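You operate a simulated robot arm through the tools that you are given. There is no shell and no other tool. Be economical: measure what you need, move in short steps, check, and stop when the job is done.

You are at the controls of a simulated robot arm. One attempt, no reset.

Task
Fit the orange-handled weir plate and float the husks off over it.
Fine: brown-handled plate into the plate rack first; close the blue valve when no husks are left.
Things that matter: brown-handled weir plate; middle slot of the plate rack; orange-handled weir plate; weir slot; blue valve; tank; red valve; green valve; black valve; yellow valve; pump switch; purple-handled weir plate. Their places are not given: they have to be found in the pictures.

It is judged by the outcome, as a careful person would: the job done as asked, and still so three seconds after it is handed in. It fails if anything else is knocked over, pushed out of place, dropped, spilled or broken.

Robot
A 7-joint arm with a two-finger parallel gripper, fixed in place. Base frame: the origin is at the foot of the arm, x ahead of it, y to its left, z up. Lengths are in cm, angles in rad, forces in N, time in s.
With the tool pointing down near the work surface it reaches from about 12 to 64 cm from the base axis. Its first joint turns from -1.152 to 1.152 rad. Payload 2.4 kg.
Tool frame: the origin (TCP) lies between the finger pads and is the grasp point; the fingertips stand 3 cm ahead of it; z points along the fingers, y is the line along which they close. Largest opening 9.4 cm; finger width 2.8, thickness 1; the body of the gripper, 5 by 9.6 cm, starts 5.5 cm behind the TCP.
Orientation is told as [roll, pitch, yaw] about the base's x, y, z axes, in that order, counted from this pose: with the fingers straight down and closing along the base's y, the tool's x points along the base's -x, its y along +y and its z along -z.

Tools
- The arm moves only by the tool servo_tool. Its arguments are lists of equal length, an entry for each row: "hand": the finger opening in cm, from 0 to 9.4; "linear": the shift along the tool's x, y, z in units of 150 mm (1.0 is 150 mm), a list of three; "rotation": the turn, a rotation vector about the tool's x, y, z in units of 180 degrees (1.0 is 180 degrees), a list of three. In form: {"hand": [hand, ...], "linear": [[dx, dy, dz], ...], "rotation": [[rx, ry, rz], ...]}. A call has 1 to 12 rows; each row is the pose to reach, as a shift and turn from the pose commanded when the call began, along the tool's axes at that moment. A call with a number of a shift or a turn outside -1 to 1 is refused whole. A row lasts 0.2 s, in which the tool goes at most 5 cm and 0.15 rad; a call with a longer step from one row to the next is refused whole, and so is a gripper value outside its range. A pose out of reach is approached as far as the arm can. The call stops where the force on the tool passes 40 N (or 10 N more than at its start, if that is more) or the arm is blocked; 0.2 s more then pass. The fingers move at their own pace (about 15.3 cm/s each) and stop on an object; they squeeze with about 39 N. The grip force told is the motor's: it shows also when the fingers shut on nothing. Time passes only in rows, and 0.2 s behind the last, so rows that repeat a pose let the fingers close. The reply holds the time, the measured pose of the TCP, the force on the tool along the base axes, the opening and the grip force, in the units named above and with some noise, and new pictures: "pictures" is both (left out), scene, wrist or none.
- Cameras (640 x 400 px; columns grow to the right, rows downward): "scene" is fixed at [4.66, 47.95, 141.56]; the picture's right is [-0.70, -0.71, 0.00], its down [-0.49, 0.49, -0.72] and it looks along [0.51, -0.50, -0.70] (base axes); focal length 311 px, centre (320, 200). "wrist" rides on the gripper at [-3.7, 0, -5.8] in the tool frame; the picture's right is [0.00, -1.00, 0.00], its down [0.97, 0.00, -0.24] and it looks along [0.24, 0.00, 0.97] (tool axes); focal length 218 px, centre (320, 200).
- measure_at(camera, pixels): for up to 12 pixels [column, row] of the newest picture of that camera ("zoom" is the newest enlarged one), the place [x, y, z] in the base frame of the surface seen there, good to about 0.2 cm, but the place of the scene camera against the robot may be out by one fixed shift of up to 2.5 cm in any direction. The clock stands still meanwhile.
- enlarge(camera, box): a new picture of the part [left, top, right, bottom] of that camera's present view, enlarged. The clock stands still meanwhile.
- sign_off(): hands the job in; it is judged then, once.

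Work in short steps. Measure before you move; look again where a grasp or a placing could have gone wrong, and mend it. You have 80 turns and 120 pictures in all, those below and enlarged ones among them. Open the gripper and draw the arm clear of the work before you hand the job in, unless the task says otherwise; then end with one line.

The tools are called after "Request:" by a JSON object that holds its "fn" and its "kwargs". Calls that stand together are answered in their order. servo_tool: Moves the arm, as the interface text tells. Its arguments: {"type":"object","properties":{"hand":{"type":"array","items":{"type":"number"}},"linear":{"type":"array","items":{"type":"array","items":{"type":"number"}}},"rotation":{"type":"array","items":{"type":"array","items":{"type":"number"}}},"pictures":{"type":"string","enum":["both","scene","wrist","none"]}},"required":["hand","linear","rotation"]} The other tools are called the same way: measure_at (camera, pixels) gives the place of the surface under pixels of a picture; enlarge (camera, box) takes an enlarged picture of a part of a camera's view; sign_off () hands the job in.

At the start:

```text
t: 0.0
position: [36.25, 18.09, 115.18]
orientation: [0.0, 0.0, 0.0]
ft_force: [-0.3, -0.2, -0.2]
finger_gap: 9.39
gripper_force: 0.0
```

scene: 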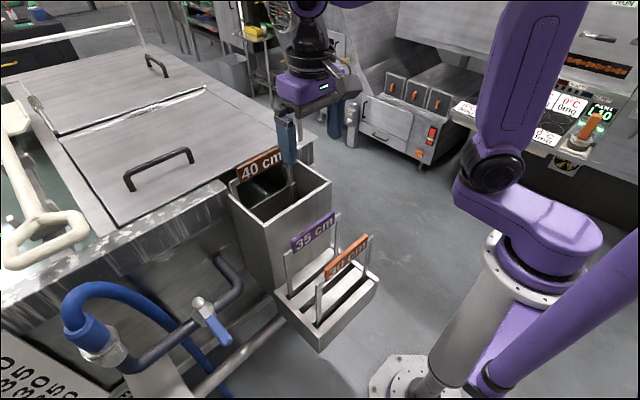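
wrist: 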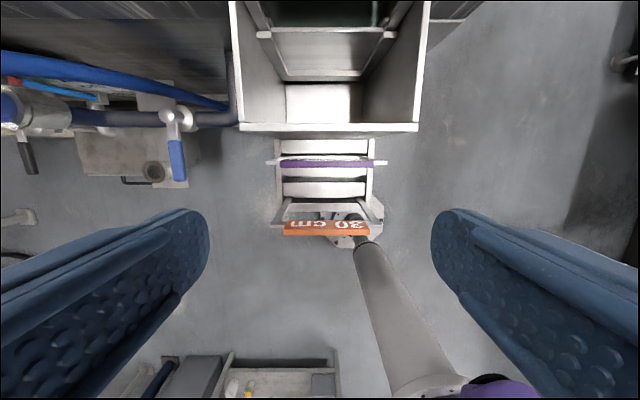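

The scene shows a brown "40 cm" plate in the weir box near (262,165), with a rack holding purple (313,232) and orange (347,258) plates. I'll enlarge both views for detail.

Request:
{"fn": "enlarge", "kwargs": {"camera": "scene", "box": [200, 120, 400, 360]}}

Request:
{"fn": "enlarge", "kwargs": {"camera": "scene", "box": [0, 180, 260, 400]}}

Request:
{"fn": "measure_at", "kwargs": {"camera": "wrist", "pixels": [[290, 228], [364, 228], [285, 164], [370, 164], [260, 34], [395, 34], [325, 128], [177, 160], [172, 117], [275, 225], [330, 190], [330, 172]]}}

Request:
{"fn": "measure_at", "kwargs": {"camera": "scene", "pixels": [[240, 172], [262, 165], [283, 155], [293, 243], [332, 220], [328, 272], [367, 243], [215, 330], [203, 305], [335, 262], [232, 198], [330, 184]]}}

```text
1.67 times, centred on (300, 240) of scene
```

zoom: 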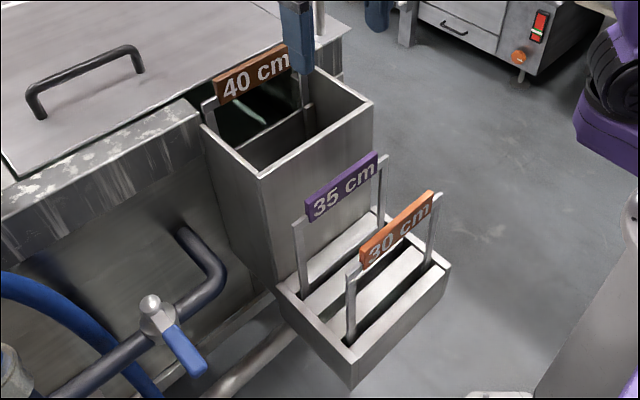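

```text
1.82 times, centred on (130, 290) of scene
```

zoom: 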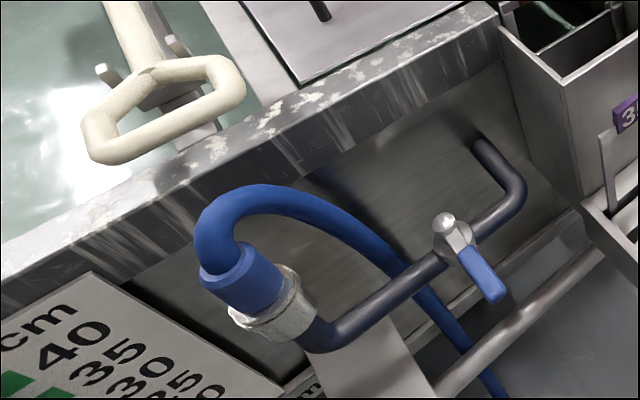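

```text
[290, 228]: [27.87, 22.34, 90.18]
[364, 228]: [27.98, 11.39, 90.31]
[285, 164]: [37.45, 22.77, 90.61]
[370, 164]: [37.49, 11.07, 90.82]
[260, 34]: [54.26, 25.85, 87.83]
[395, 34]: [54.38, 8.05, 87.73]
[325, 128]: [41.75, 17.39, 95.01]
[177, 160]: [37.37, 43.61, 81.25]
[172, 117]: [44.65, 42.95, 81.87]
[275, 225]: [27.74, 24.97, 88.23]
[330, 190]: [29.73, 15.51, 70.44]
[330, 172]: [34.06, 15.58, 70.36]
```

```text
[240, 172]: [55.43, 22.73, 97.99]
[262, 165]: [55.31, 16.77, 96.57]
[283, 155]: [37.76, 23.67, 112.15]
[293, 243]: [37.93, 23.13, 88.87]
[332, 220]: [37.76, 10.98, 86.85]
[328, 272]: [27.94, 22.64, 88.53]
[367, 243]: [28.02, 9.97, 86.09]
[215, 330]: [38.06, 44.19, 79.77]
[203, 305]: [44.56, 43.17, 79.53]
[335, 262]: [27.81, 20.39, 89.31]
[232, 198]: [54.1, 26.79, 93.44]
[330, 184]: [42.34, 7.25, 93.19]
```

Plates lie along y at x≈27.9 (orange), 37.5 (purple), ~55 (brown). I look closer at the rack, valve and sign areas.

Request:
{"fn": "enlarge", "kwargs": {"camera": "wrist", "box": [220, 0, 440, 250]}}

Request:
{"fn": "enlarge", "kwargs": {"camera": "wrist", "box": [0, 30, 240, 200]}}

Request:
{"fn": "enlarge", "kwargs": {"camera": "scene", "box": [0, 80, 120, 280]}}

Request:
{"fn": "enlarge", "kwargs": {"camera": "scene", "box": [340, 50, 640, 200]}}

```text
1.60 times, centred on (330, 125) of wrist
```

zoom: 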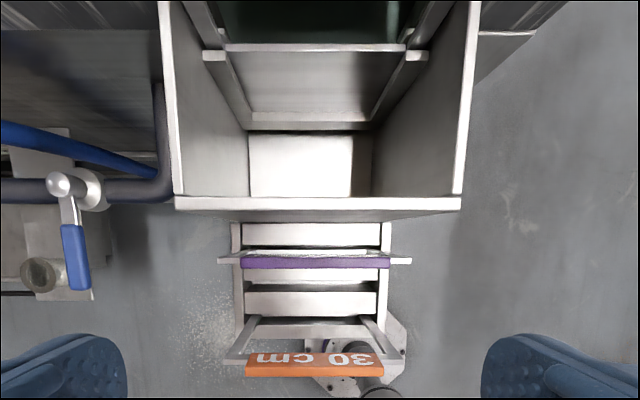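

```text
2.35 times, centred on (120, 115) of wrist
```

zoom: 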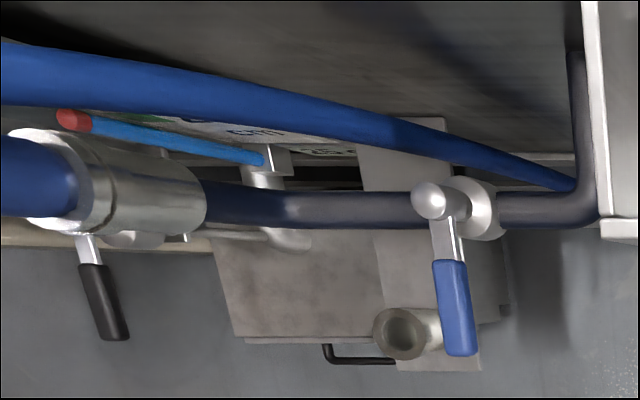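

```text
2.00 times, centred on (60, 180) of scene
```

zoom: 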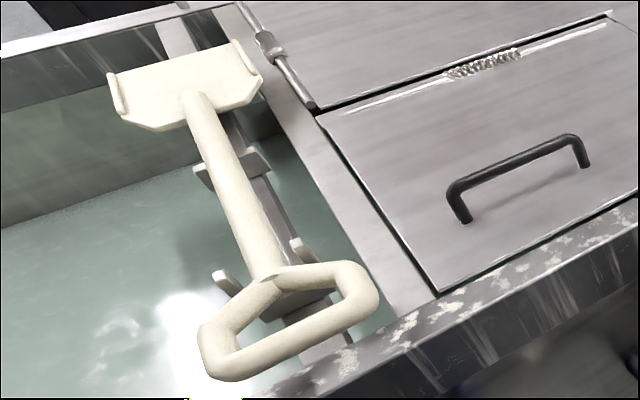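

```text
2.13 times, centred on (490, 125) of scene
```

zoom: 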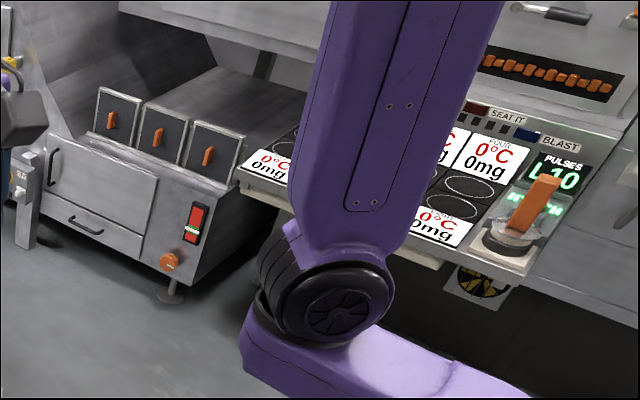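

I'll move the hand over the weir box (to x≈50) to see the brown plate, the slot and tank interior.

Request:
{"fn": "servo_tool", "kwargs": {"hand": [9.4, 9.4, 9.4, 9.4], "linear": [[-0.3, 0, 0], [-0.6, 0, 0], [-0.9, 0, 0], [-0.95, 0, 0]], "rotation": [[0, 0, 0], [0, 0, 0], [0, 0, 0], [0, 0, 0]]}}

```text
t: 1.0
position: [50.52, 17.97, 115.19]
orientation: [0.0, -0.001, 0.004]
ft_force: [1.2, 0.4, 0.0]
finger_gap: 9.38
gripper_force: 0.0
```

scene: 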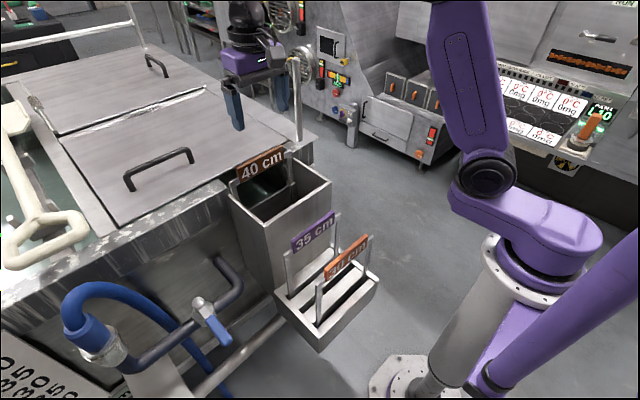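
wrist: 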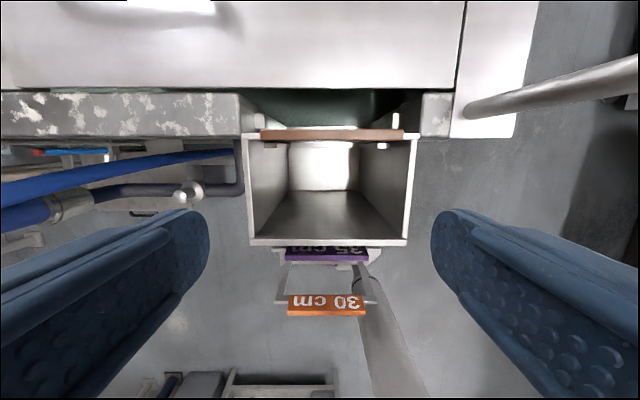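

The brown handle is at wrist row ~134, columns 263–403; a vertical pipe ends near (480,105). I measure these, the lid, and rim.

Request:
{"fn": "enlarge", "kwargs": {"camera": "wrist", "box": [220, 70, 440, 200]}}

Request:
{"fn": "measure_at", "kwargs": {"camera": "wrist", "pixels": [[265, 134], [333, 134], [402, 134], [333, 128], [333, 142], [475, 108], [600, 70], [250, 60], [200, 100], [435, 110], [288, 145], [381, 147]]}}

Request:
{"fn": "measure_at", "kwargs": {"camera": "wrist", "pixels": [[396, 119], [259, 119], [320, 105], [325, 165], [247, 190], [412, 190], [325, 242], [325, 250], [325, 308], [290, 308], [364, 308], [190, 190]]}}

Request:
{"fn": "enlarge", "kwargs": {"camera": "scene", "box": [210, 50, 370, 210]}}

```text
2.91 times, centred on (330, 135) of wrist
```

zoom: 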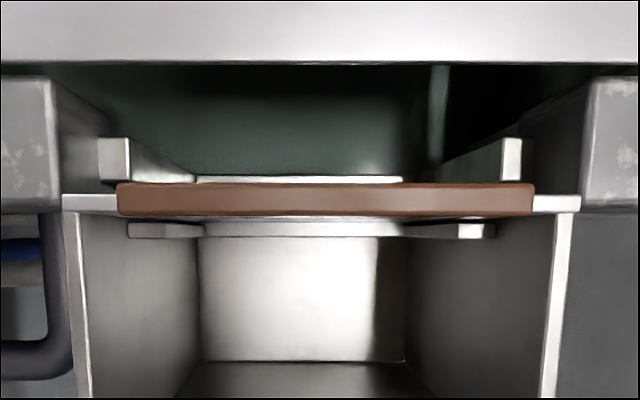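

```text
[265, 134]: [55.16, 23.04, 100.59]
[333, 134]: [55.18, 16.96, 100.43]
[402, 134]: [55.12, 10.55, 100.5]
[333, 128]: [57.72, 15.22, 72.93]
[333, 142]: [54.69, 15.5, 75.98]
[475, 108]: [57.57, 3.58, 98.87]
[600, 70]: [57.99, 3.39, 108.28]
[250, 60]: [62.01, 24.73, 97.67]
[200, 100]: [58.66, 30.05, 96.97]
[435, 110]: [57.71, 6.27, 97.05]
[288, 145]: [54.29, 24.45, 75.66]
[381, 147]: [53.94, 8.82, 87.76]
```

```text
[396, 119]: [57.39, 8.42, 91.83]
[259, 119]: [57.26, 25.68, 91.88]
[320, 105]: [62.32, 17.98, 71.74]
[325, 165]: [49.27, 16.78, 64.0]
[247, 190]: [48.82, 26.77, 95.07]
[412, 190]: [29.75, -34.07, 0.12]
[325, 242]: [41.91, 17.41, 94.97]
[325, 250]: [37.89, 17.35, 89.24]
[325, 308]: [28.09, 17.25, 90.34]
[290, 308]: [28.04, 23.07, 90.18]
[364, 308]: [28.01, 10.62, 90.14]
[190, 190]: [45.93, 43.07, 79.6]
```

```text
2.50 times, centred on (290, 130) of scene
```

zoom: 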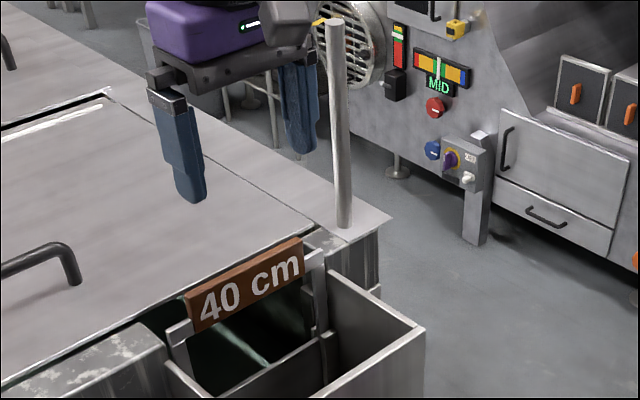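

Brown handle: x≈55.15, y 10.3–23.3, top z 100.5. I check lid edge, water surface, crest, post top, and the rack's middle slot.

Request:
{"fn": "measure_at", "kwargs": {"camera": "wrist", "pixels": [[325, 84], [325, 87], [325, 90], [325, 93], [325, 98], [325, 112], [325, 120], [300, 131.5], [350, 131.5], [325, 146], [350, 146], [370, 100]]}}

Request:
{"fn": "measure_at", "kwargs": {"camera": "scene", "pixels": [[294, 59], [325, 271], [340, 280], [326, 301], [312, 290], [330, 310], [300, 272], [318, 268], [322, 324], [262, 192], [150, 170], [247, 160]]}}

Request:
{"fn": "enlarge", "kwargs": {"camera": "scene", "box": [265, 200, 385, 360]}}

```text
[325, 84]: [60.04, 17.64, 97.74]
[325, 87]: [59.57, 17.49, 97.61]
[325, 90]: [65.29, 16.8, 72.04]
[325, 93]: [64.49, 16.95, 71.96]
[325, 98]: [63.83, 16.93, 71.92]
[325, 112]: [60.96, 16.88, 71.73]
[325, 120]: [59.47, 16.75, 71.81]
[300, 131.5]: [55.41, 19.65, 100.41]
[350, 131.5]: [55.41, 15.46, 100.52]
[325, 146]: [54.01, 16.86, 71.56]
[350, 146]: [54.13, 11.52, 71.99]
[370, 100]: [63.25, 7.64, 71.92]
```

```text
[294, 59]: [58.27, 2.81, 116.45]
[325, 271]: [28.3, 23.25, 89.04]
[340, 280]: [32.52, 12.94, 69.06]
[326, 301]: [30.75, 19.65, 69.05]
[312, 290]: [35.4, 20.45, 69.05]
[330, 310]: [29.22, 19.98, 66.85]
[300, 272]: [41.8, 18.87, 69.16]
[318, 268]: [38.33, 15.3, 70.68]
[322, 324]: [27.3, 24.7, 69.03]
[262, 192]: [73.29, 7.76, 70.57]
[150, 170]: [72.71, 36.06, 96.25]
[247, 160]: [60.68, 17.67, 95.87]
```

```text
2.50 times, centred on (325, 280) of scene
```

zoom: 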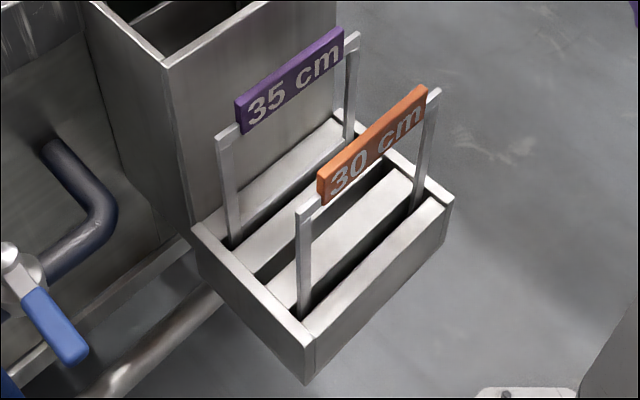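

Water stands at z≈71.8; middle slot near x≈32.5. I rotate the hand 90° (fingers closing along x) while moving over the rack to measure the middle slot from above.

Request:
{"fn": "servo_tool", "kwargs": {"hand": [9.4, 9.4, 9.4, 9.4, 9.4, 9.4, 9.4, 9.4, 9.4, 9.4, 9.4, 9.4], "linear": [[0.1, 0, 0], [0.2, 0, 0], [0.3, 0, 0], [0.4, 0, 0], [0.5, 0, 0], [0.6, 0, 0], [0.7, 0, 0], [0.8, 0, 0], [0.9, 0, 0], [1.0, 0, 0], [1.0, 0, 0], [1.0, 0, 0]], "rotation": [[0, 0, -0.045], [0, 0, -0.09], [0, 0, -0.135], [0, 0, -0.18], [0, 0, -0.225], [0, 0, -0.27], [0, 0, -0.315], [0, 0, -0.36], [0, 0, -0.405], [0, 0, -0.45], [0, 0, -0.49], [0, 0, -0.5]]}}

```text
t: 3.6
position: [35.5, 18.03, 115.23]
orientation: [0.0, -0.001, 1.574]
ft_force: [1.0, -0.2, -0.1]
finger_gap: 9.41
gripper_force: 0.0
```

scene: 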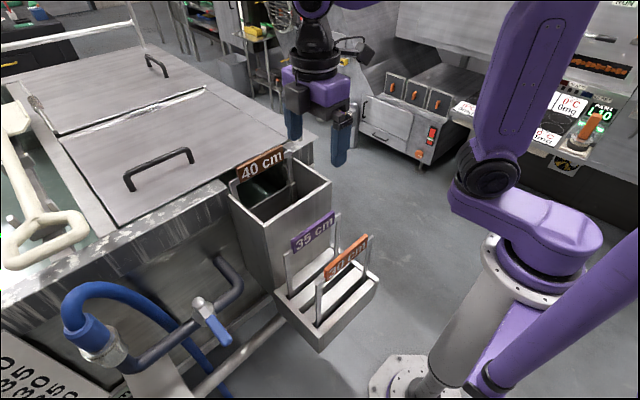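
wrist: 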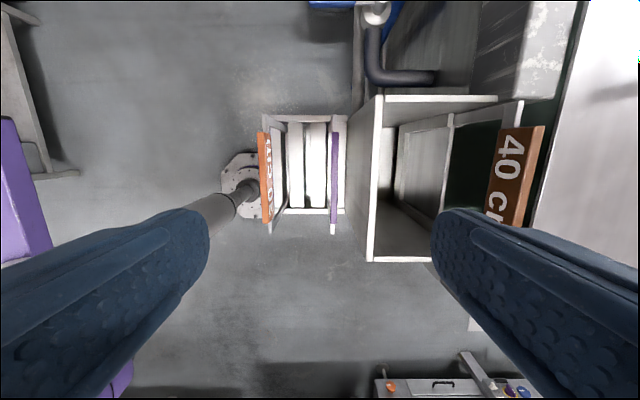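

The rack is at (270–347,115–215). I zoom to measure slats and slots.

Request:
{"fn": "enlarge", "kwargs": {"camera": "wrist", "box": [248, 100, 360, 240]}}

```text
2.86 times, centred on (304, 170) of wrist
```

zoom: 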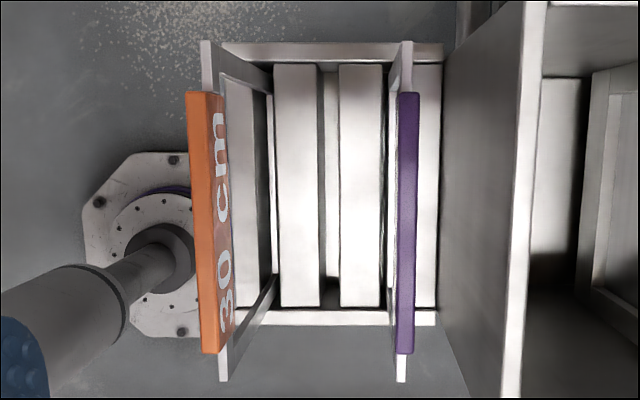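

The middle slot lies at zoom columns ~320–340. Measuring its edges and ends.

Request:
{"fn": "measure_at", "kwargs": {"camera": "zoom", "pixels": [[280, 200], [316, 200], [330, 200], [343, 200], [380, 200], [297, 70], [300, 300], [360, 70], [300, 50], [320, 318], [408, 200], [208, 220]]}}

Request:
{"fn": "measure_at", "kwargs": {"camera": "zoom", "pixels": [[319, 120], [341, 120], [319, 280], [341, 280], [408, 100], [408, 345], [405, 60], [401, 372], [207, 60], [224, 372], [330, 240], [427, 200]]}}

```text
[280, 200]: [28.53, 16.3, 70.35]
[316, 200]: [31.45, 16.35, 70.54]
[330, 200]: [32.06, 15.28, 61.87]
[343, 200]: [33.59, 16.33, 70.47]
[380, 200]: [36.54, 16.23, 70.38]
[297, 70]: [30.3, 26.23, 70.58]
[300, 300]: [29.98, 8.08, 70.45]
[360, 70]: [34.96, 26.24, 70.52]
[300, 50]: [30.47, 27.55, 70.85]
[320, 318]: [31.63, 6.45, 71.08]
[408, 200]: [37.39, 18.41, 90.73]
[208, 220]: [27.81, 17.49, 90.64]
```

```text
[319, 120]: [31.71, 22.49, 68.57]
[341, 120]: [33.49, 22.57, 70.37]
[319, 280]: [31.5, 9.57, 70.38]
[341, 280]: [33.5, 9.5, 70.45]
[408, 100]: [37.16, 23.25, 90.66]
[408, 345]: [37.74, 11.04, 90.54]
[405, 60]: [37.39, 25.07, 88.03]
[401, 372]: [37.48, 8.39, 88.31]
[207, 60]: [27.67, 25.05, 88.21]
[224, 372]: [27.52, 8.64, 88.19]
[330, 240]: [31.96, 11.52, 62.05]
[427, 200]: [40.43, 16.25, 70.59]
```

Middle slot centre x≈32.5, floor z≈62, plates centred y≈16.9 and about 28.6 tall. I now go to the brown handle: first above it at x≈55.15, y≈16.9.

Request:
{"fn": "servo_tool", "kwargs": {"hand": [3.5, 3.5, 3.5, 3.5, 3.5], "linear": [[0.02, -0.25, 0], [0.04, -0.5, 0], [0.06, -0.75, 0], [0.075, -1.0, 0], [0.075, -1.0, 0]], "rotation": [[0, 0, 0], [0, 0, 0], [0, 0, 0], [0, 0, 0], [0, 0, 0]], "pictures": "none"}}

Request:
{"fn": "servo_tool", "kwargs": {"hand": [3.5, 3.5, 3.5], "linear": [[0, -0.2, 0], [0, -0.31, 0.2], [0, -0.31, 0.4]], "rotation": [[0, 0, 0], [0, 0, 0], [0, 0, 0]]}}

```text
t: 4.8
position: [50.67, 16.92, 115.12]
orientation: [0.001, -0.001, 1.57]
ft_force: [0.1, -0.4, 0.3]
finger_gap: 3.51
gripper_force: 0.0
```

```text
t: 5.6
position: [55.17, 16.86, 108.87]
orientation: [0.001, 0.0, 1.571]
ft_force: [0.3, 0.8, 0.0]
finger_gap: 3.47
gripper_force: 0.1
```

scene: 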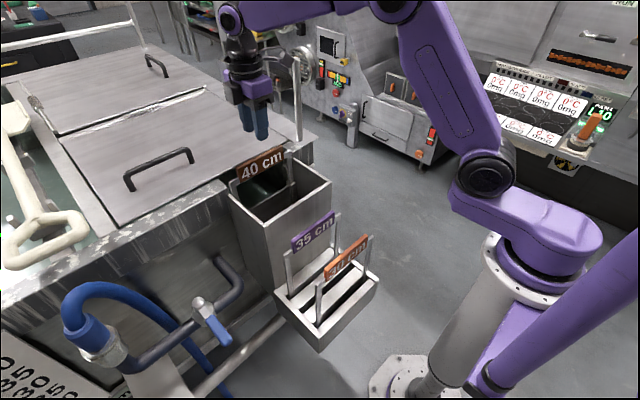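
wrist: 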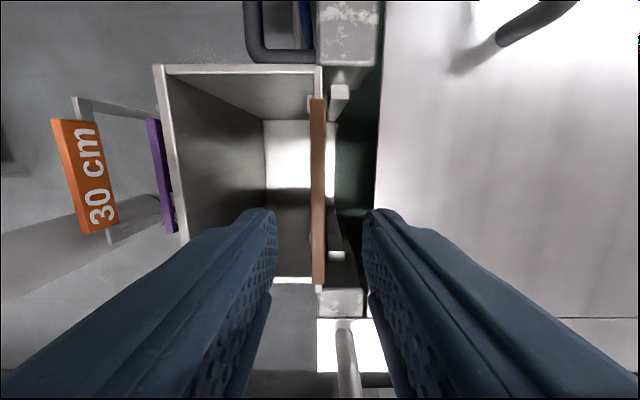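

The brown handle (column ~318) is centred between the fingers. I go down 10 cm and close.

Request:
{"fn": "servo_tool", "kwargs": {"hand": [3.5, 3.5, 3.5, 3.5, 0, 0, 0], "linear": [[0, 0, 0.2], [0, 0, 0.4], [0, 0, 0.6], [0, 0, 0.68], [0, 0, 0.68], [0, 0, 0.68], [0, 0, 0.68]], "rotation": [[0, 0, 0], [0, 0, 0], [0, 0, 0], [0, 0, 0], [0, 0, 0], [0, 0, 0], [0, 0, 0]]}}

```text
t: 7.2
position: [55.14, 17.08, 99.07]
orientation: [0.001, 0.001, 1.571]
ft_force: [-0.2, 0.5, 0.9]
finger_gap: 1.44
gripper_force: 38.6
```

scene: 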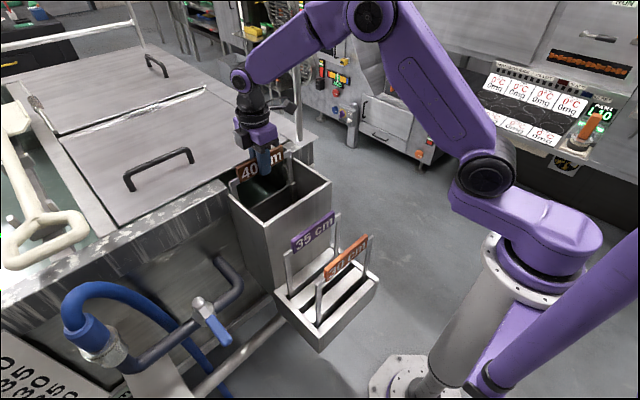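
wrist: 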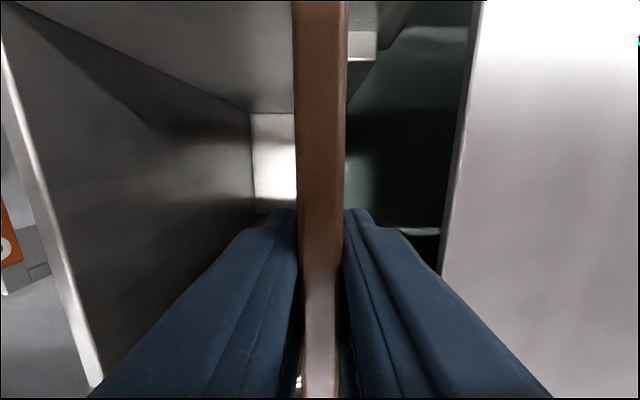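

Gripped (gap 1.44). I lift straight up 14 cm gently and check.

Request:
{"fn": "servo_tool", "kwargs": {"hand": [0, 0, 0, 0, 0, 0, 0, 0], "linear": [[0, 0, -0.05], [0, 0, -0.15], [0, 0, -0.3], [0, 0, -0.45], [0, 0, -0.6], [0, 0, -0.75], [0, 0, -0.9], [0, 0, -1.0]], "rotation": [[0, 0, 0], [0, 0, 0], [0, 0, 0], [0, 0, 0], [0, 0, 0], [0, 0, 0], [0, 0, 0], [0, 0, 0]]}}

```text
t: 9.0
position: [54.97, 16.91, 114.01]
orientation: [0.0, -0.001, 1.57]
ft_force: [-0.2, 0.1, -4.2]
finger_gap: 1.39
gripper_force: 39.2
```

scene: 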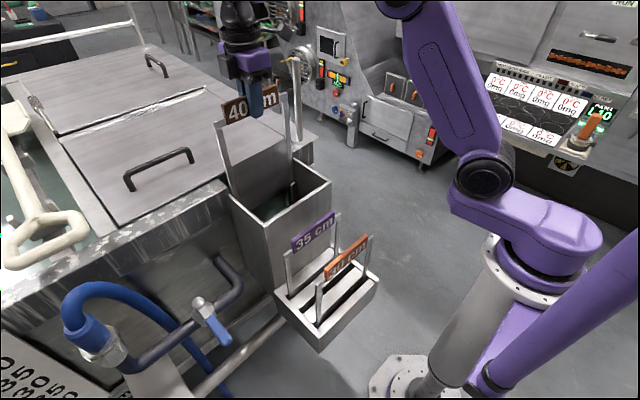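
wrist: 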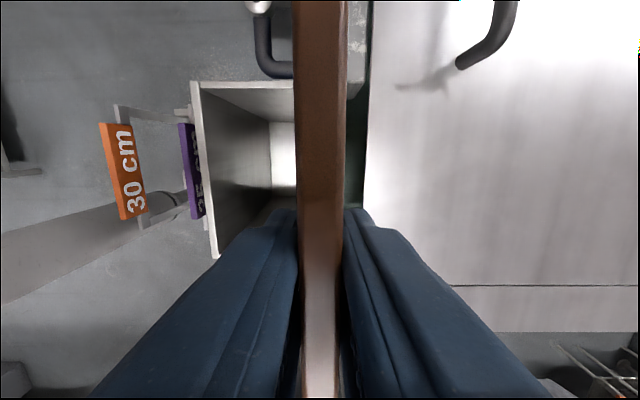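

Lifting freely (weight ~4 N). Another 13.5 cm up to bring the bottom clear of the box wall (z 95).

Request:
{"fn": "servo_tool", "kwargs": {"hand": [0, 0, 0, 0, 0, 0, 0], "linear": [[0, 0, -0.15], [0, 0, -0.3], [0, 0, -0.45], [0, 0, -0.6], [0, 0, -0.75], [0, 0, -0.9], [0, 0, -0.9]], "rotation": [[0, 0, 0], [0, 0, 0], [0, 0, 0], [0, 0, 0], [0, 0, 0], [0, 0, 0], [0, 0, 0]]}}

```text
t: 10.6
position: [55.05, 16.79, 126.35]
orientation: [-0.001, -0.001, 1.57]
ft_force: [-0.1, -0.5, -5.2]
finger_gap: 1.42
gripper_force: 38.7
out of reach, approached as far as the arm can: row 6, 7
```

scene: 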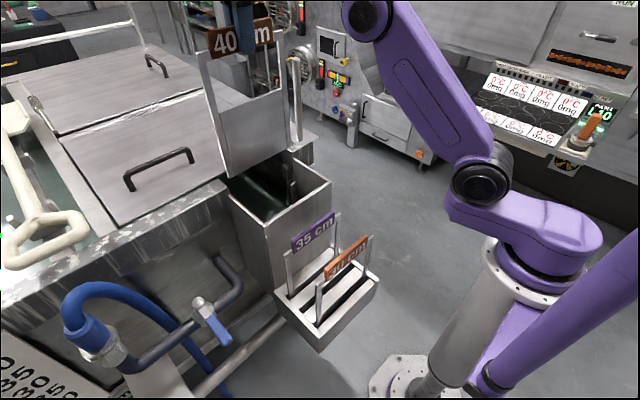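
wrist: 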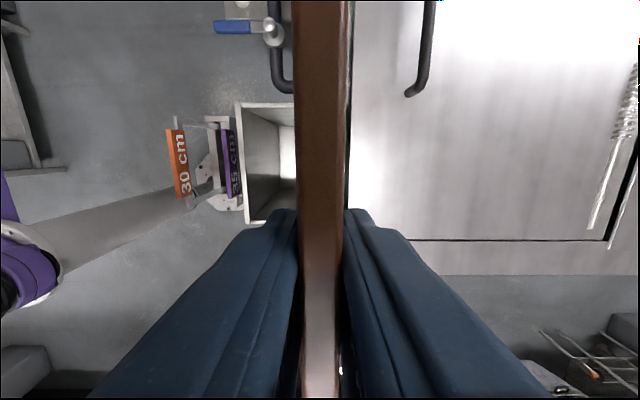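

Stopped by reach at z≈126.35. I measure the plate's bottom edge in the scene (≈(230,178), (287,150)) relative to the box wall.

Request:
{"fn": "measure_at", "kwargs": {"camera": "scene", "pixels": [[231, 176], [260, 163], [286, 150], [330, 184], [300, 200], [278, 225], [215, 60], [286, 165]]}}

Request:
{"fn": "enlarge", "kwargs": {"camera": "scene", "box": [190, 0, 350, 240]}}

```text
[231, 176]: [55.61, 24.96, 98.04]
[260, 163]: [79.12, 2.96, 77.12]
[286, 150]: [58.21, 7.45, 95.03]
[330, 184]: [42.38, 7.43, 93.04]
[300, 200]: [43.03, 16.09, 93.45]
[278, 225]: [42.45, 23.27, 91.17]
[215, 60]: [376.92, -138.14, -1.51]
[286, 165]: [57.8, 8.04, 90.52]
```

```text
1.67 times, centred on (270, 120) of scene
```

zoom: 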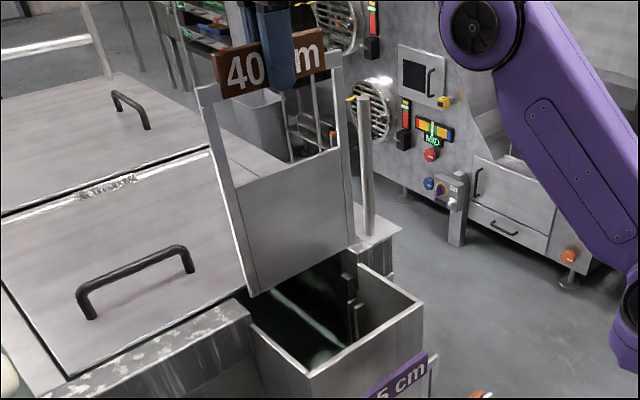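

Bottom edge is at z≈98–99, clear of the wall at 95. I carry it toward the rack (x 55 → 32.5), high.

Request:
{"fn": "servo_tool", "kwargs": {"hand": [0, 0, 0, 0, 0, 0], "linear": [[0, 0.15, 0], [0, 0.35, 0], [0, 0.55, 0], [0, 0.75, 0], [0, 0.9, 0], [0, 0.9, 0]], "rotation": [[0, 0, 0], [0, 0, 0], [0, 0, 0], [0, 0, 0], [0, 0, 0], [0, 0, 0]], "pictures": "none"}}

Request:
{"fn": "servo_tool", "kwargs": {"hand": [0, 0, 0, 0, 0], "linear": [[0, 0.2, 0], [0, 0.4, 0], [0, 0.55, 0], [0, 0.6, 0], [0, 0.6, 0]], "rotation": [[0, 0, 0], [0, 0, 0], [0, 0, 0], [0, 0, 0], [0, 0, 0]]}}

```text
t: 12.0
position: [41.58, 16.86, 126.19]
orientation: [-0.001, 0.001, 1.57]
ft_force: [-0.8, 0.6, -4.5]
finger_gap: 1.42
gripper_force: 39.2
```

```text
t: 13.2
position: [32.63, 16.9, 126.31]
orientation: [-0.001, 0.0, 1.571]
ft_force: [0.0, 0.5, -4.7]
finger_gap: 1.43
gripper_force: 39.3
```

scene: 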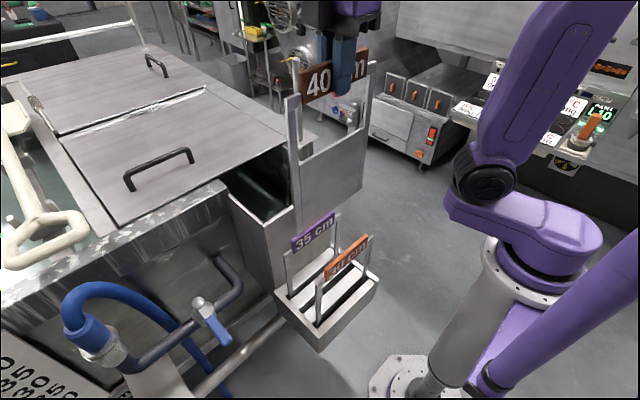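
wrist: 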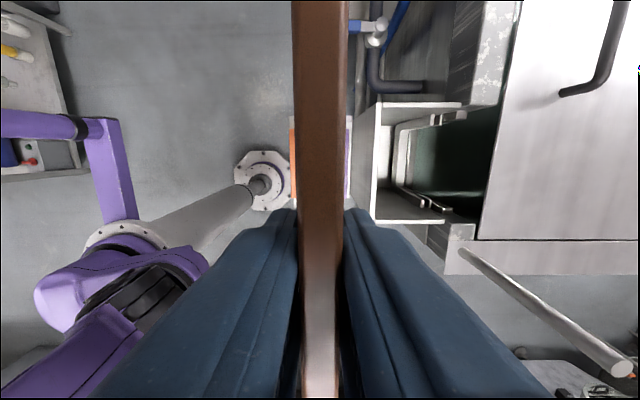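

At x≈32.6. I verify plate tilt and x with the scene camera (its x bias is ≈+0.35 from rack readings).

Request:
{"fn": "measure_at", "kwargs": {"camera": "scene", "pixels": [[310, 90], [360, 68], [305, 170], [358, 150], [306, 200], [330, 200], [358, 180], [298, 243], [329, 223], [292, 120], [294, 200], [326, 301]]}}

Request:
{"fn": "enlarge", "kwargs": {"camera": "scene", "box": [270, 40, 400, 330]}}

```text
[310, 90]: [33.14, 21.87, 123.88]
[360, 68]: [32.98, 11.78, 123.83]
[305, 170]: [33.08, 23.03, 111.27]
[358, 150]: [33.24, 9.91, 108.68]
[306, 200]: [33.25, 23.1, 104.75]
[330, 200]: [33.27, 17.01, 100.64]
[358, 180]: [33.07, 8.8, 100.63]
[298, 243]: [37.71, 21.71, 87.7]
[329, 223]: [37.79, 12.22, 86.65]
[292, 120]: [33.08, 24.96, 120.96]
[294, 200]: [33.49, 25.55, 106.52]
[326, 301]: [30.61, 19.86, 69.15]
```

```text
1.38 times, centred on (335, 185) of scene
```

zoom: 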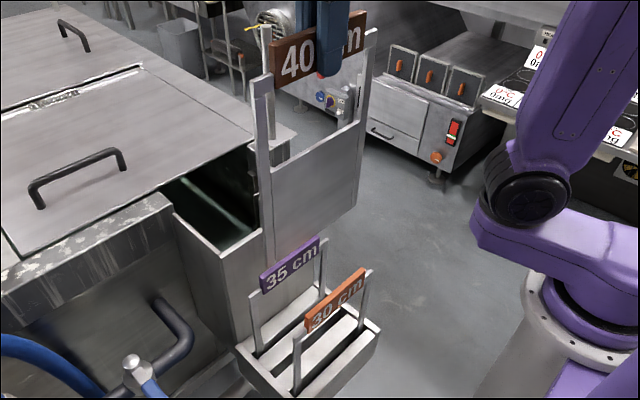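

Brown face at x 33.1 vs mid of neighbours 32.85, so I shift ~0.2 cm toward −x and lower 15 cm.

Request:
{"fn": "servo_tool", "kwargs": {"hand": [0, 0, 0, 0, 0, 0], "linear": [[0, 0.015, 0.15], [0, 0.015, 0.35], [0, 0.015, 0.55], [0, 0.015, 0.75], [0, 0.015, 0.95], [0, 0.015, 1.0]], "rotation": [[0, 0, 0], [0, 0, 0], [0, 0, 0], [0, 0, 0], [0, 0, 0], [0, 0, 0]], "pictures": "none"}}

Request:
{"fn": "servo_tool", "kwargs": {"hand": [0, 0, 0, 0], "linear": [[0, 0, 0.15], [0, 0, 0.3], [0, 0, 0.4], [0, 0, 0.6]], "rotation": [[0, 0, 0], [0, 0, 0], [0, 0, 0], [0, 0, 0]]}}

```text
t: 14.6
position: [32.32, 16.93, 111.18]
orientation: [0.0, -0.001, 1.572]
ft_force: [0.8, 0.6, -5.0]
finger_gap: 1.4
gripper_force: 38.7
```

```text
t: 15.6
position: [32.43, 16.99, 102.18]
orientation: [-0.001, 0.001, 1.57]
ft_force: [-0.2, 1.2, -4.8]
finger_gap: 1.38
gripper_force: 39.7
```

scene: 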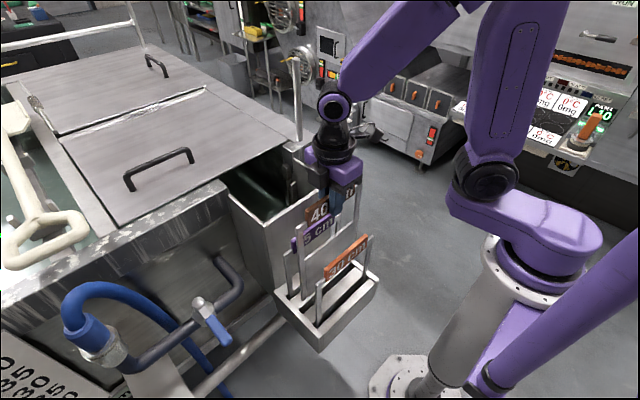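
wrist: 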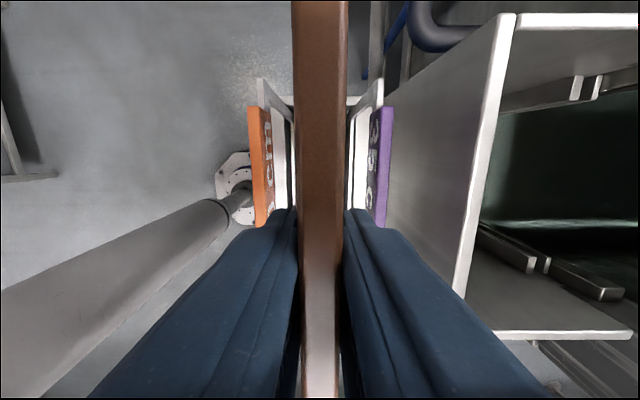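

Bottom edge is just above the slats now; I zoom the scene to check it lines up with the middle slot.

Request:
{"fn": "enlarge", "kwargs": {"camera": "scene", "box": [265, 200, 385, 360]}}

```text
2.50 times, centred on (325, 280) of scene
```

zoom: 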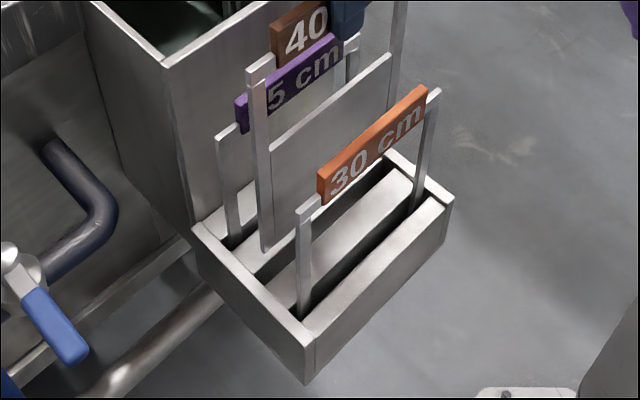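

Aligned with the middle slot. I lower the rest (≈12.5 cm), gently at the end.

Request:
{"fn": "servo_tool", "kwargs": {"hand": [0, 0, 0, 0, 0, 0, 0, 0, 0, 0], "linear": [[0, 0, 0.1], [0, 0, 0.2], [0, 0, 0.3], [0, 0, 0.4], [0, 0, 0.5], [0, 0, 0.6], [0, 0, 0.7], [0, 0, 0.77], [0, 0, 0.82], [0, 0, 0.84]], "rotation": [[0, 0, 0], [0, 0, 0], [0, 0, 0], [0, 0, 0], [0, 0, 0], [0, 0, 0], [0, 0, 0], [0, 0, 0], [0, 0, 0], [0, 0, 0]]}}

```text
t: 17.8
position: [32.47, 16.91, 89.57]
orientation: [0.0, 0.001, 1.571]
ft_force: [0.3, 0.4, -4.4]
finger_gap: 1.39
gripper_force: 39.4
```

scene: 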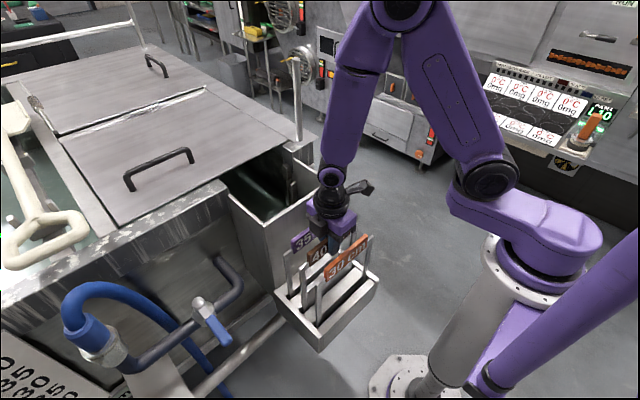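
wrist: 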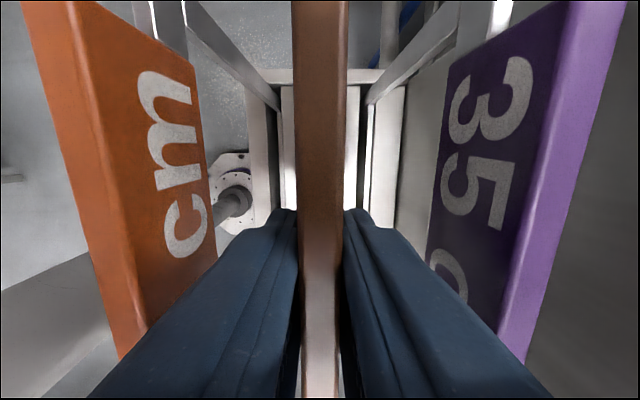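

Still hanging freely at z 89.57. I lower in small 0.15 cm steps until the weight comes off.

Request:
{"fn": "servo_tool", "kwargs": {"hand": [0, 0, 0, 0], "linear": [[0, 0, 0.01], [0, 0, 0.02], [0, 0, 0.03], [0, 0, 0.04]], "rotation": [[0, 0, 0], [0, 0, 0], [0, 0, 0], [0, 0, 0]], "pictures": "none"}}

```text
t: 18.8
position: [32.37, 16.88, 89.0]
orientation: [-0.002, -0.001, 1.571]
ft_force: [-0.3, 0.3, 23.8]
finger_gap: 1.44
gripper_force: 39.0
```

Seated (force 24 N up). I release with a small opening (3.2 cm), and rise.

Request:
{"fn": "servo_tool", "kwargs": {"hand": [1.6, 3.2, 3.2, 3.2, 3.2, 3.2, 3.2], "linear": [[0, 0, -0.01], [0, 0, -0.01], [0, 0, -0.01], [0, 0, -0.1], [0, 0, -0.25], [0, 0, -0.45], [0, 0, -0.65]], "rotation": [[0, 0, 0], [0, 0, 0], [0, 0, 0], [0, 0, 0], [0, 0, 0], [0, 0, 0], [0, 0, 0]]}}

Request:
{"fn": "measure_at", "kwargs": {"camera": "wrist", "pixels": [[322, 120], [322, 200], [262, 120], [258, 180], [380, 140], [305, 170], [344, 170]]}}

```text
t: 20.4
position: [32.31, 16.92, 98.68]
orientation: [0.0, 0.0, 1.572]
ft_force: [-0.3, 1.1, -0.3]
finger_gap: 3.21
gripper_force: 0.1
```

scene: 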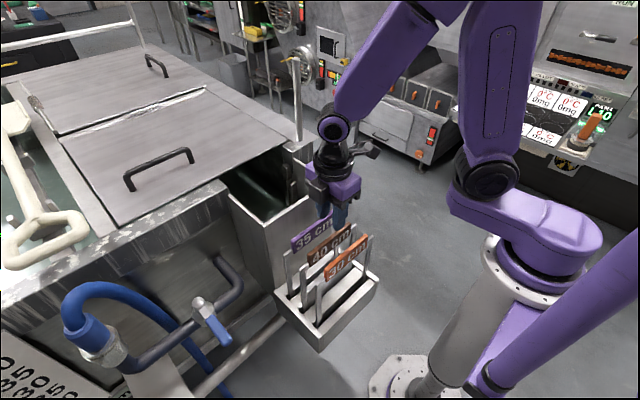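
wrist: 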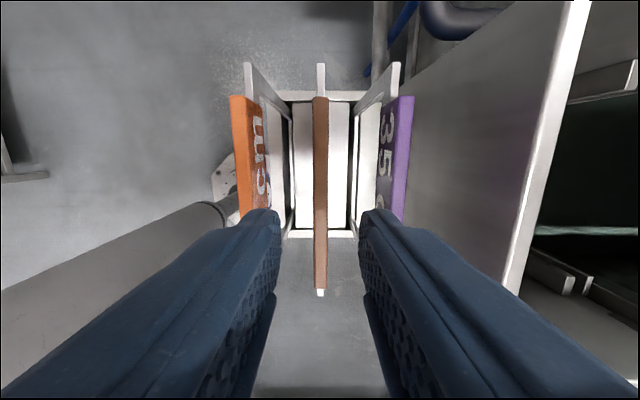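

```text
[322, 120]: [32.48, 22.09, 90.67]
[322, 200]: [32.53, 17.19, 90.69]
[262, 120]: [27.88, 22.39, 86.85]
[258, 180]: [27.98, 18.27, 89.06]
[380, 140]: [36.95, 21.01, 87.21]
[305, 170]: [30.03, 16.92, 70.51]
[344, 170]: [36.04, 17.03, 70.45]
```

Brown is seated in the middle slot (top z 90.67, matching its neighbours). I measure the orange handle's top edges.

Request:
{"fn": "measure_at", "kwargs": {"camera": "wrist", "pixels": [[233, 100], [240, 100], [248, 104], [236, 150], [242, 150], [247, 150], [247, 190], [252, 70], [396, 120], [404, 120], [410, 120], [255, 150]]}}

```text
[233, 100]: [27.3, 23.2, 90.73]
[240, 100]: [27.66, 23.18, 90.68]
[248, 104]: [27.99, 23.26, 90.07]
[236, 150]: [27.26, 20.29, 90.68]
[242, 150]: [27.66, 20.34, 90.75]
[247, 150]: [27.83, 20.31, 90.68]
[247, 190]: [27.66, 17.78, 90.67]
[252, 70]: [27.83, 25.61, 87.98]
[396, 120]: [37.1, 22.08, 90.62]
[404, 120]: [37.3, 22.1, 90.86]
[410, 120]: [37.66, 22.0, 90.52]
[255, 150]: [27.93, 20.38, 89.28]
```

Orange centre x≈27.55. I move over it, descend to z≈89.1, and grip.

Request:
{"fn": "servo_tool", "kwargs": {"hand": [3.2, 3.2, 3.2, 3.2, 3.2, 3.2, 0, 0, 0], "linear": [[0, 0.16, 0], [0, 0.317, 0], [0, 0.317, 0.15], [0, 0.317, 0.35], [0, 0.317, 0.55], [0, 0.317, 0.63], [0, 0.317, 0.63], [0, 0.317, 0.63], [0, 0.317, 0.63]], "rotation": [[0, 0, 0], [0, 0, 0], [0, 0, 0], [0, 0, 0], [0, 0, 0], [0, 0, 0], [0, 0, 0], [0, 0, 0], [0, 0, 0]]}}

```text
t: 22.4
position: [27.55, 16.86, 89.23]
orientation: [0.001, 0.0, 1.571]
ft_force: [-0.3, 0.1, 0.5]
finger_gap: 1.43
gripper_force: 38.9
```

scene: 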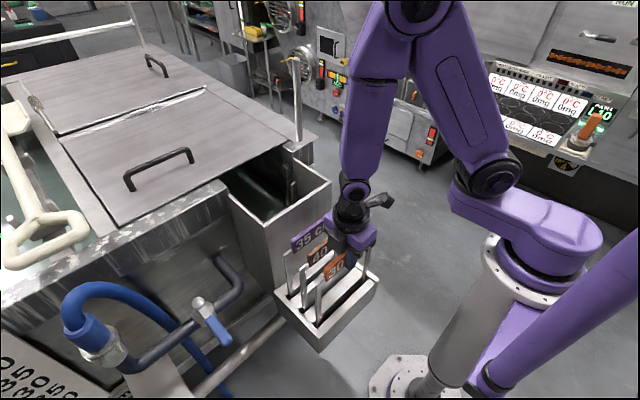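
wrist: 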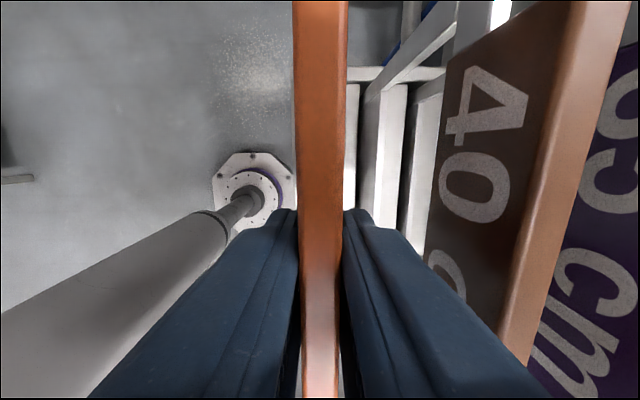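

Gripped. I lift straight up 30 cm in two steps.

Request:
{"fn": "servo_tool", "kwargs": {"hand": [0, 0, 0, 0, 0, 0, 0], "linear": [[0, 0, -0.05], [0, 0, -0.2], [0, 0, -0.35], [0, 0, -0.5], [0, 0, -0.7], [0, 0, -0.9], [0, 0, -1.0]], "rotation": [[0, 0, 0], [0, 0, 0], [0, 0, 0], [0, 0, 0], [0, 0, 0], [0, 0, 0], [0, 0, 0]], "pictures": "none"}}

Request:
{"fn": "servo_tool", "kwargs": {"hand": [0, 0, 0, 0, 0, 0], "linear": [[0, 0, -0.2], [0, 0, -0.4], [0, 0, -0.6], [0, 0, -0.8], [0, 0, -1.0], [0, 0, -1.0]], "rotation": [[0, 0, 0], [0, 0, 0], [0, 0, 0], [0, 0, 0], [0, 0, 0], [0, 0, 0]]}}

```text
t: 24.0
position: [27.66, 16.77, 104.4]
orientation: [-0.001, 0.001, 1.571]
ft_force: [-0.6, -0.1, -3.4]
finger_gap: 1.39
gripper_force: 38.9
```

```text
t: 25.4
position: [27.69, 16.94, 119.37]
orientation: [-0.002, 0.001, 1.57]
ft_force: [0.1, 0.0, -3.7]
finger_gap: 1.42
gripper_force: 38.8
```

scene: 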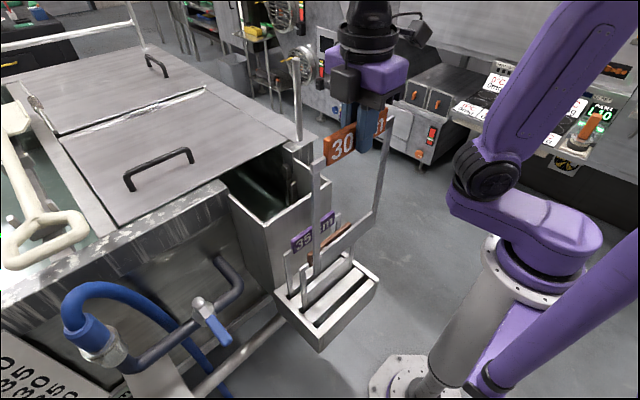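
wrist: 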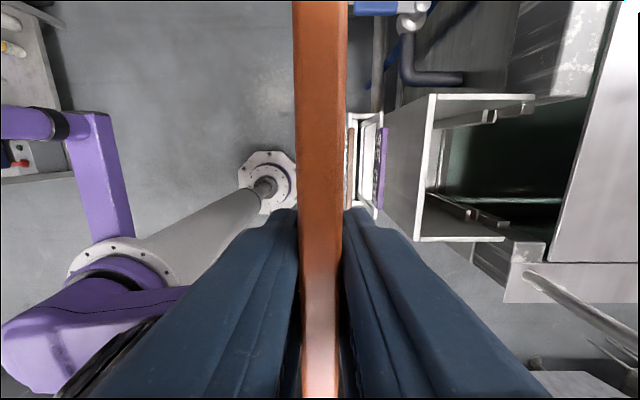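

Free. Before carrying, I zoom on the weir slot guides in the wrist view (≈(430–540, 100–225)).

Request:
{"fn": "enlarge", "kwargs": {"camera": "wrist", "box": [410, 80, 570, 250]}}

```text
2.35 times, centred on (490, 165) of wrist
```

zoom: 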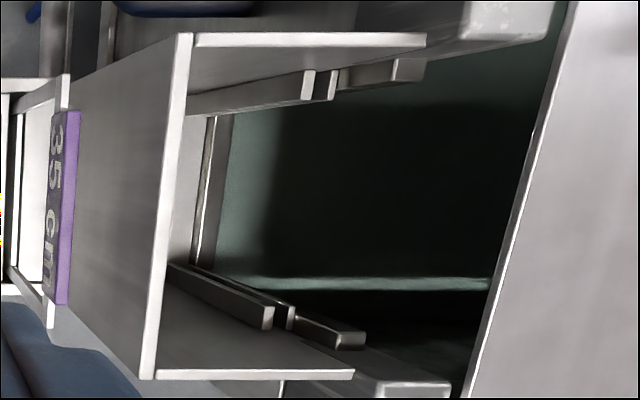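

Guides appear on both sides; measuring their tops to get the slot's x range.

Request:
{"fn": "measure_at", "kwargs": {"camera": "zoom", "pixels": [[308, 85], [325, 85], [345, 80], [400, 70], [268, 318], [285, 322], [297, 330], [350, 340], [212, 180], [228, 190], [350, 210], [350, 283]]}}

Request:
{"fn": "measure_at", "kwargs": {"camera": "zoom", "pixels": [[304, 92], [311, 80], [316, 85], [330, 90], [335, 75], [388, 75], [413, 68], [272, 310], [279, 310], [291, 318], [300, 318], [200, 200]]}}

```text
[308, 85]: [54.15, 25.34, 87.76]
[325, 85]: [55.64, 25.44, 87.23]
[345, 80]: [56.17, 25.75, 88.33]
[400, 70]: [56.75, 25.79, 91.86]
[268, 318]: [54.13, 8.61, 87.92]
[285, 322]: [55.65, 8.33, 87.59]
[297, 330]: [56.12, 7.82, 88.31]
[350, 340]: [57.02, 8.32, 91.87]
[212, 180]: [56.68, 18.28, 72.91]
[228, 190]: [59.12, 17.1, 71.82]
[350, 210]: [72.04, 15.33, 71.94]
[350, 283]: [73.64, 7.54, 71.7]
```

```text
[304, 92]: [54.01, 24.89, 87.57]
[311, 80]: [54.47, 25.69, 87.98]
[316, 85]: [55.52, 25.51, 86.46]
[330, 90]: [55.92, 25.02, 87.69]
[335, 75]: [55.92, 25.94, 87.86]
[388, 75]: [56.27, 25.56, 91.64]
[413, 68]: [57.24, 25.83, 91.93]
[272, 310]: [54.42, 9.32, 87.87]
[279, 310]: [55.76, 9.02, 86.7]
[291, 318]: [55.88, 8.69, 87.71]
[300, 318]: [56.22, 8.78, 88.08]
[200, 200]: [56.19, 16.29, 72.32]
```

Slot spans about x 54.5–55.9, centre ≈55.15. I raise to z≈125.8 then carry the orange plate over.

Request:
{"fn": "servo_tool", "kwargs": {"hand": [0, 0, 0, 0, 0, 0, 0, 0], "linear": [[0, 0, -0.2], [0, 0, -0.43], [0, -0.15, -0.43], [0, -0.35, -0.43], [0, -0.55, -0.43], [0, -0.75, -0.43], [0, -0.9, -0.43], [0, -0.9, -0.43]], "rotation": [[0, 0, 0], [0, 0, 0], [0, 0, 0], [0, 0, 0], [0, 0, 0], [0, 0, 0], [0, 0, 0], [0, 0, 0]], "pictures": "scene"}}

```text
t: 27.2
position: [41.37, 16.73, 125.93]
orientation: [-0.001, -0.001, 1.57]
ft_force: [0.1, 0.1, -2.9]
finger_gap: 1.39
gripper_force: 39.5
```

scene: 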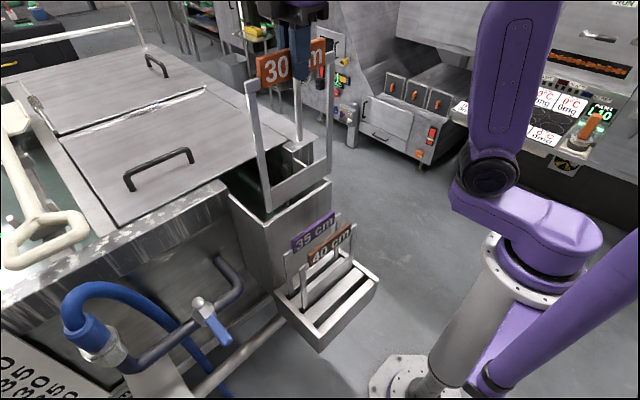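

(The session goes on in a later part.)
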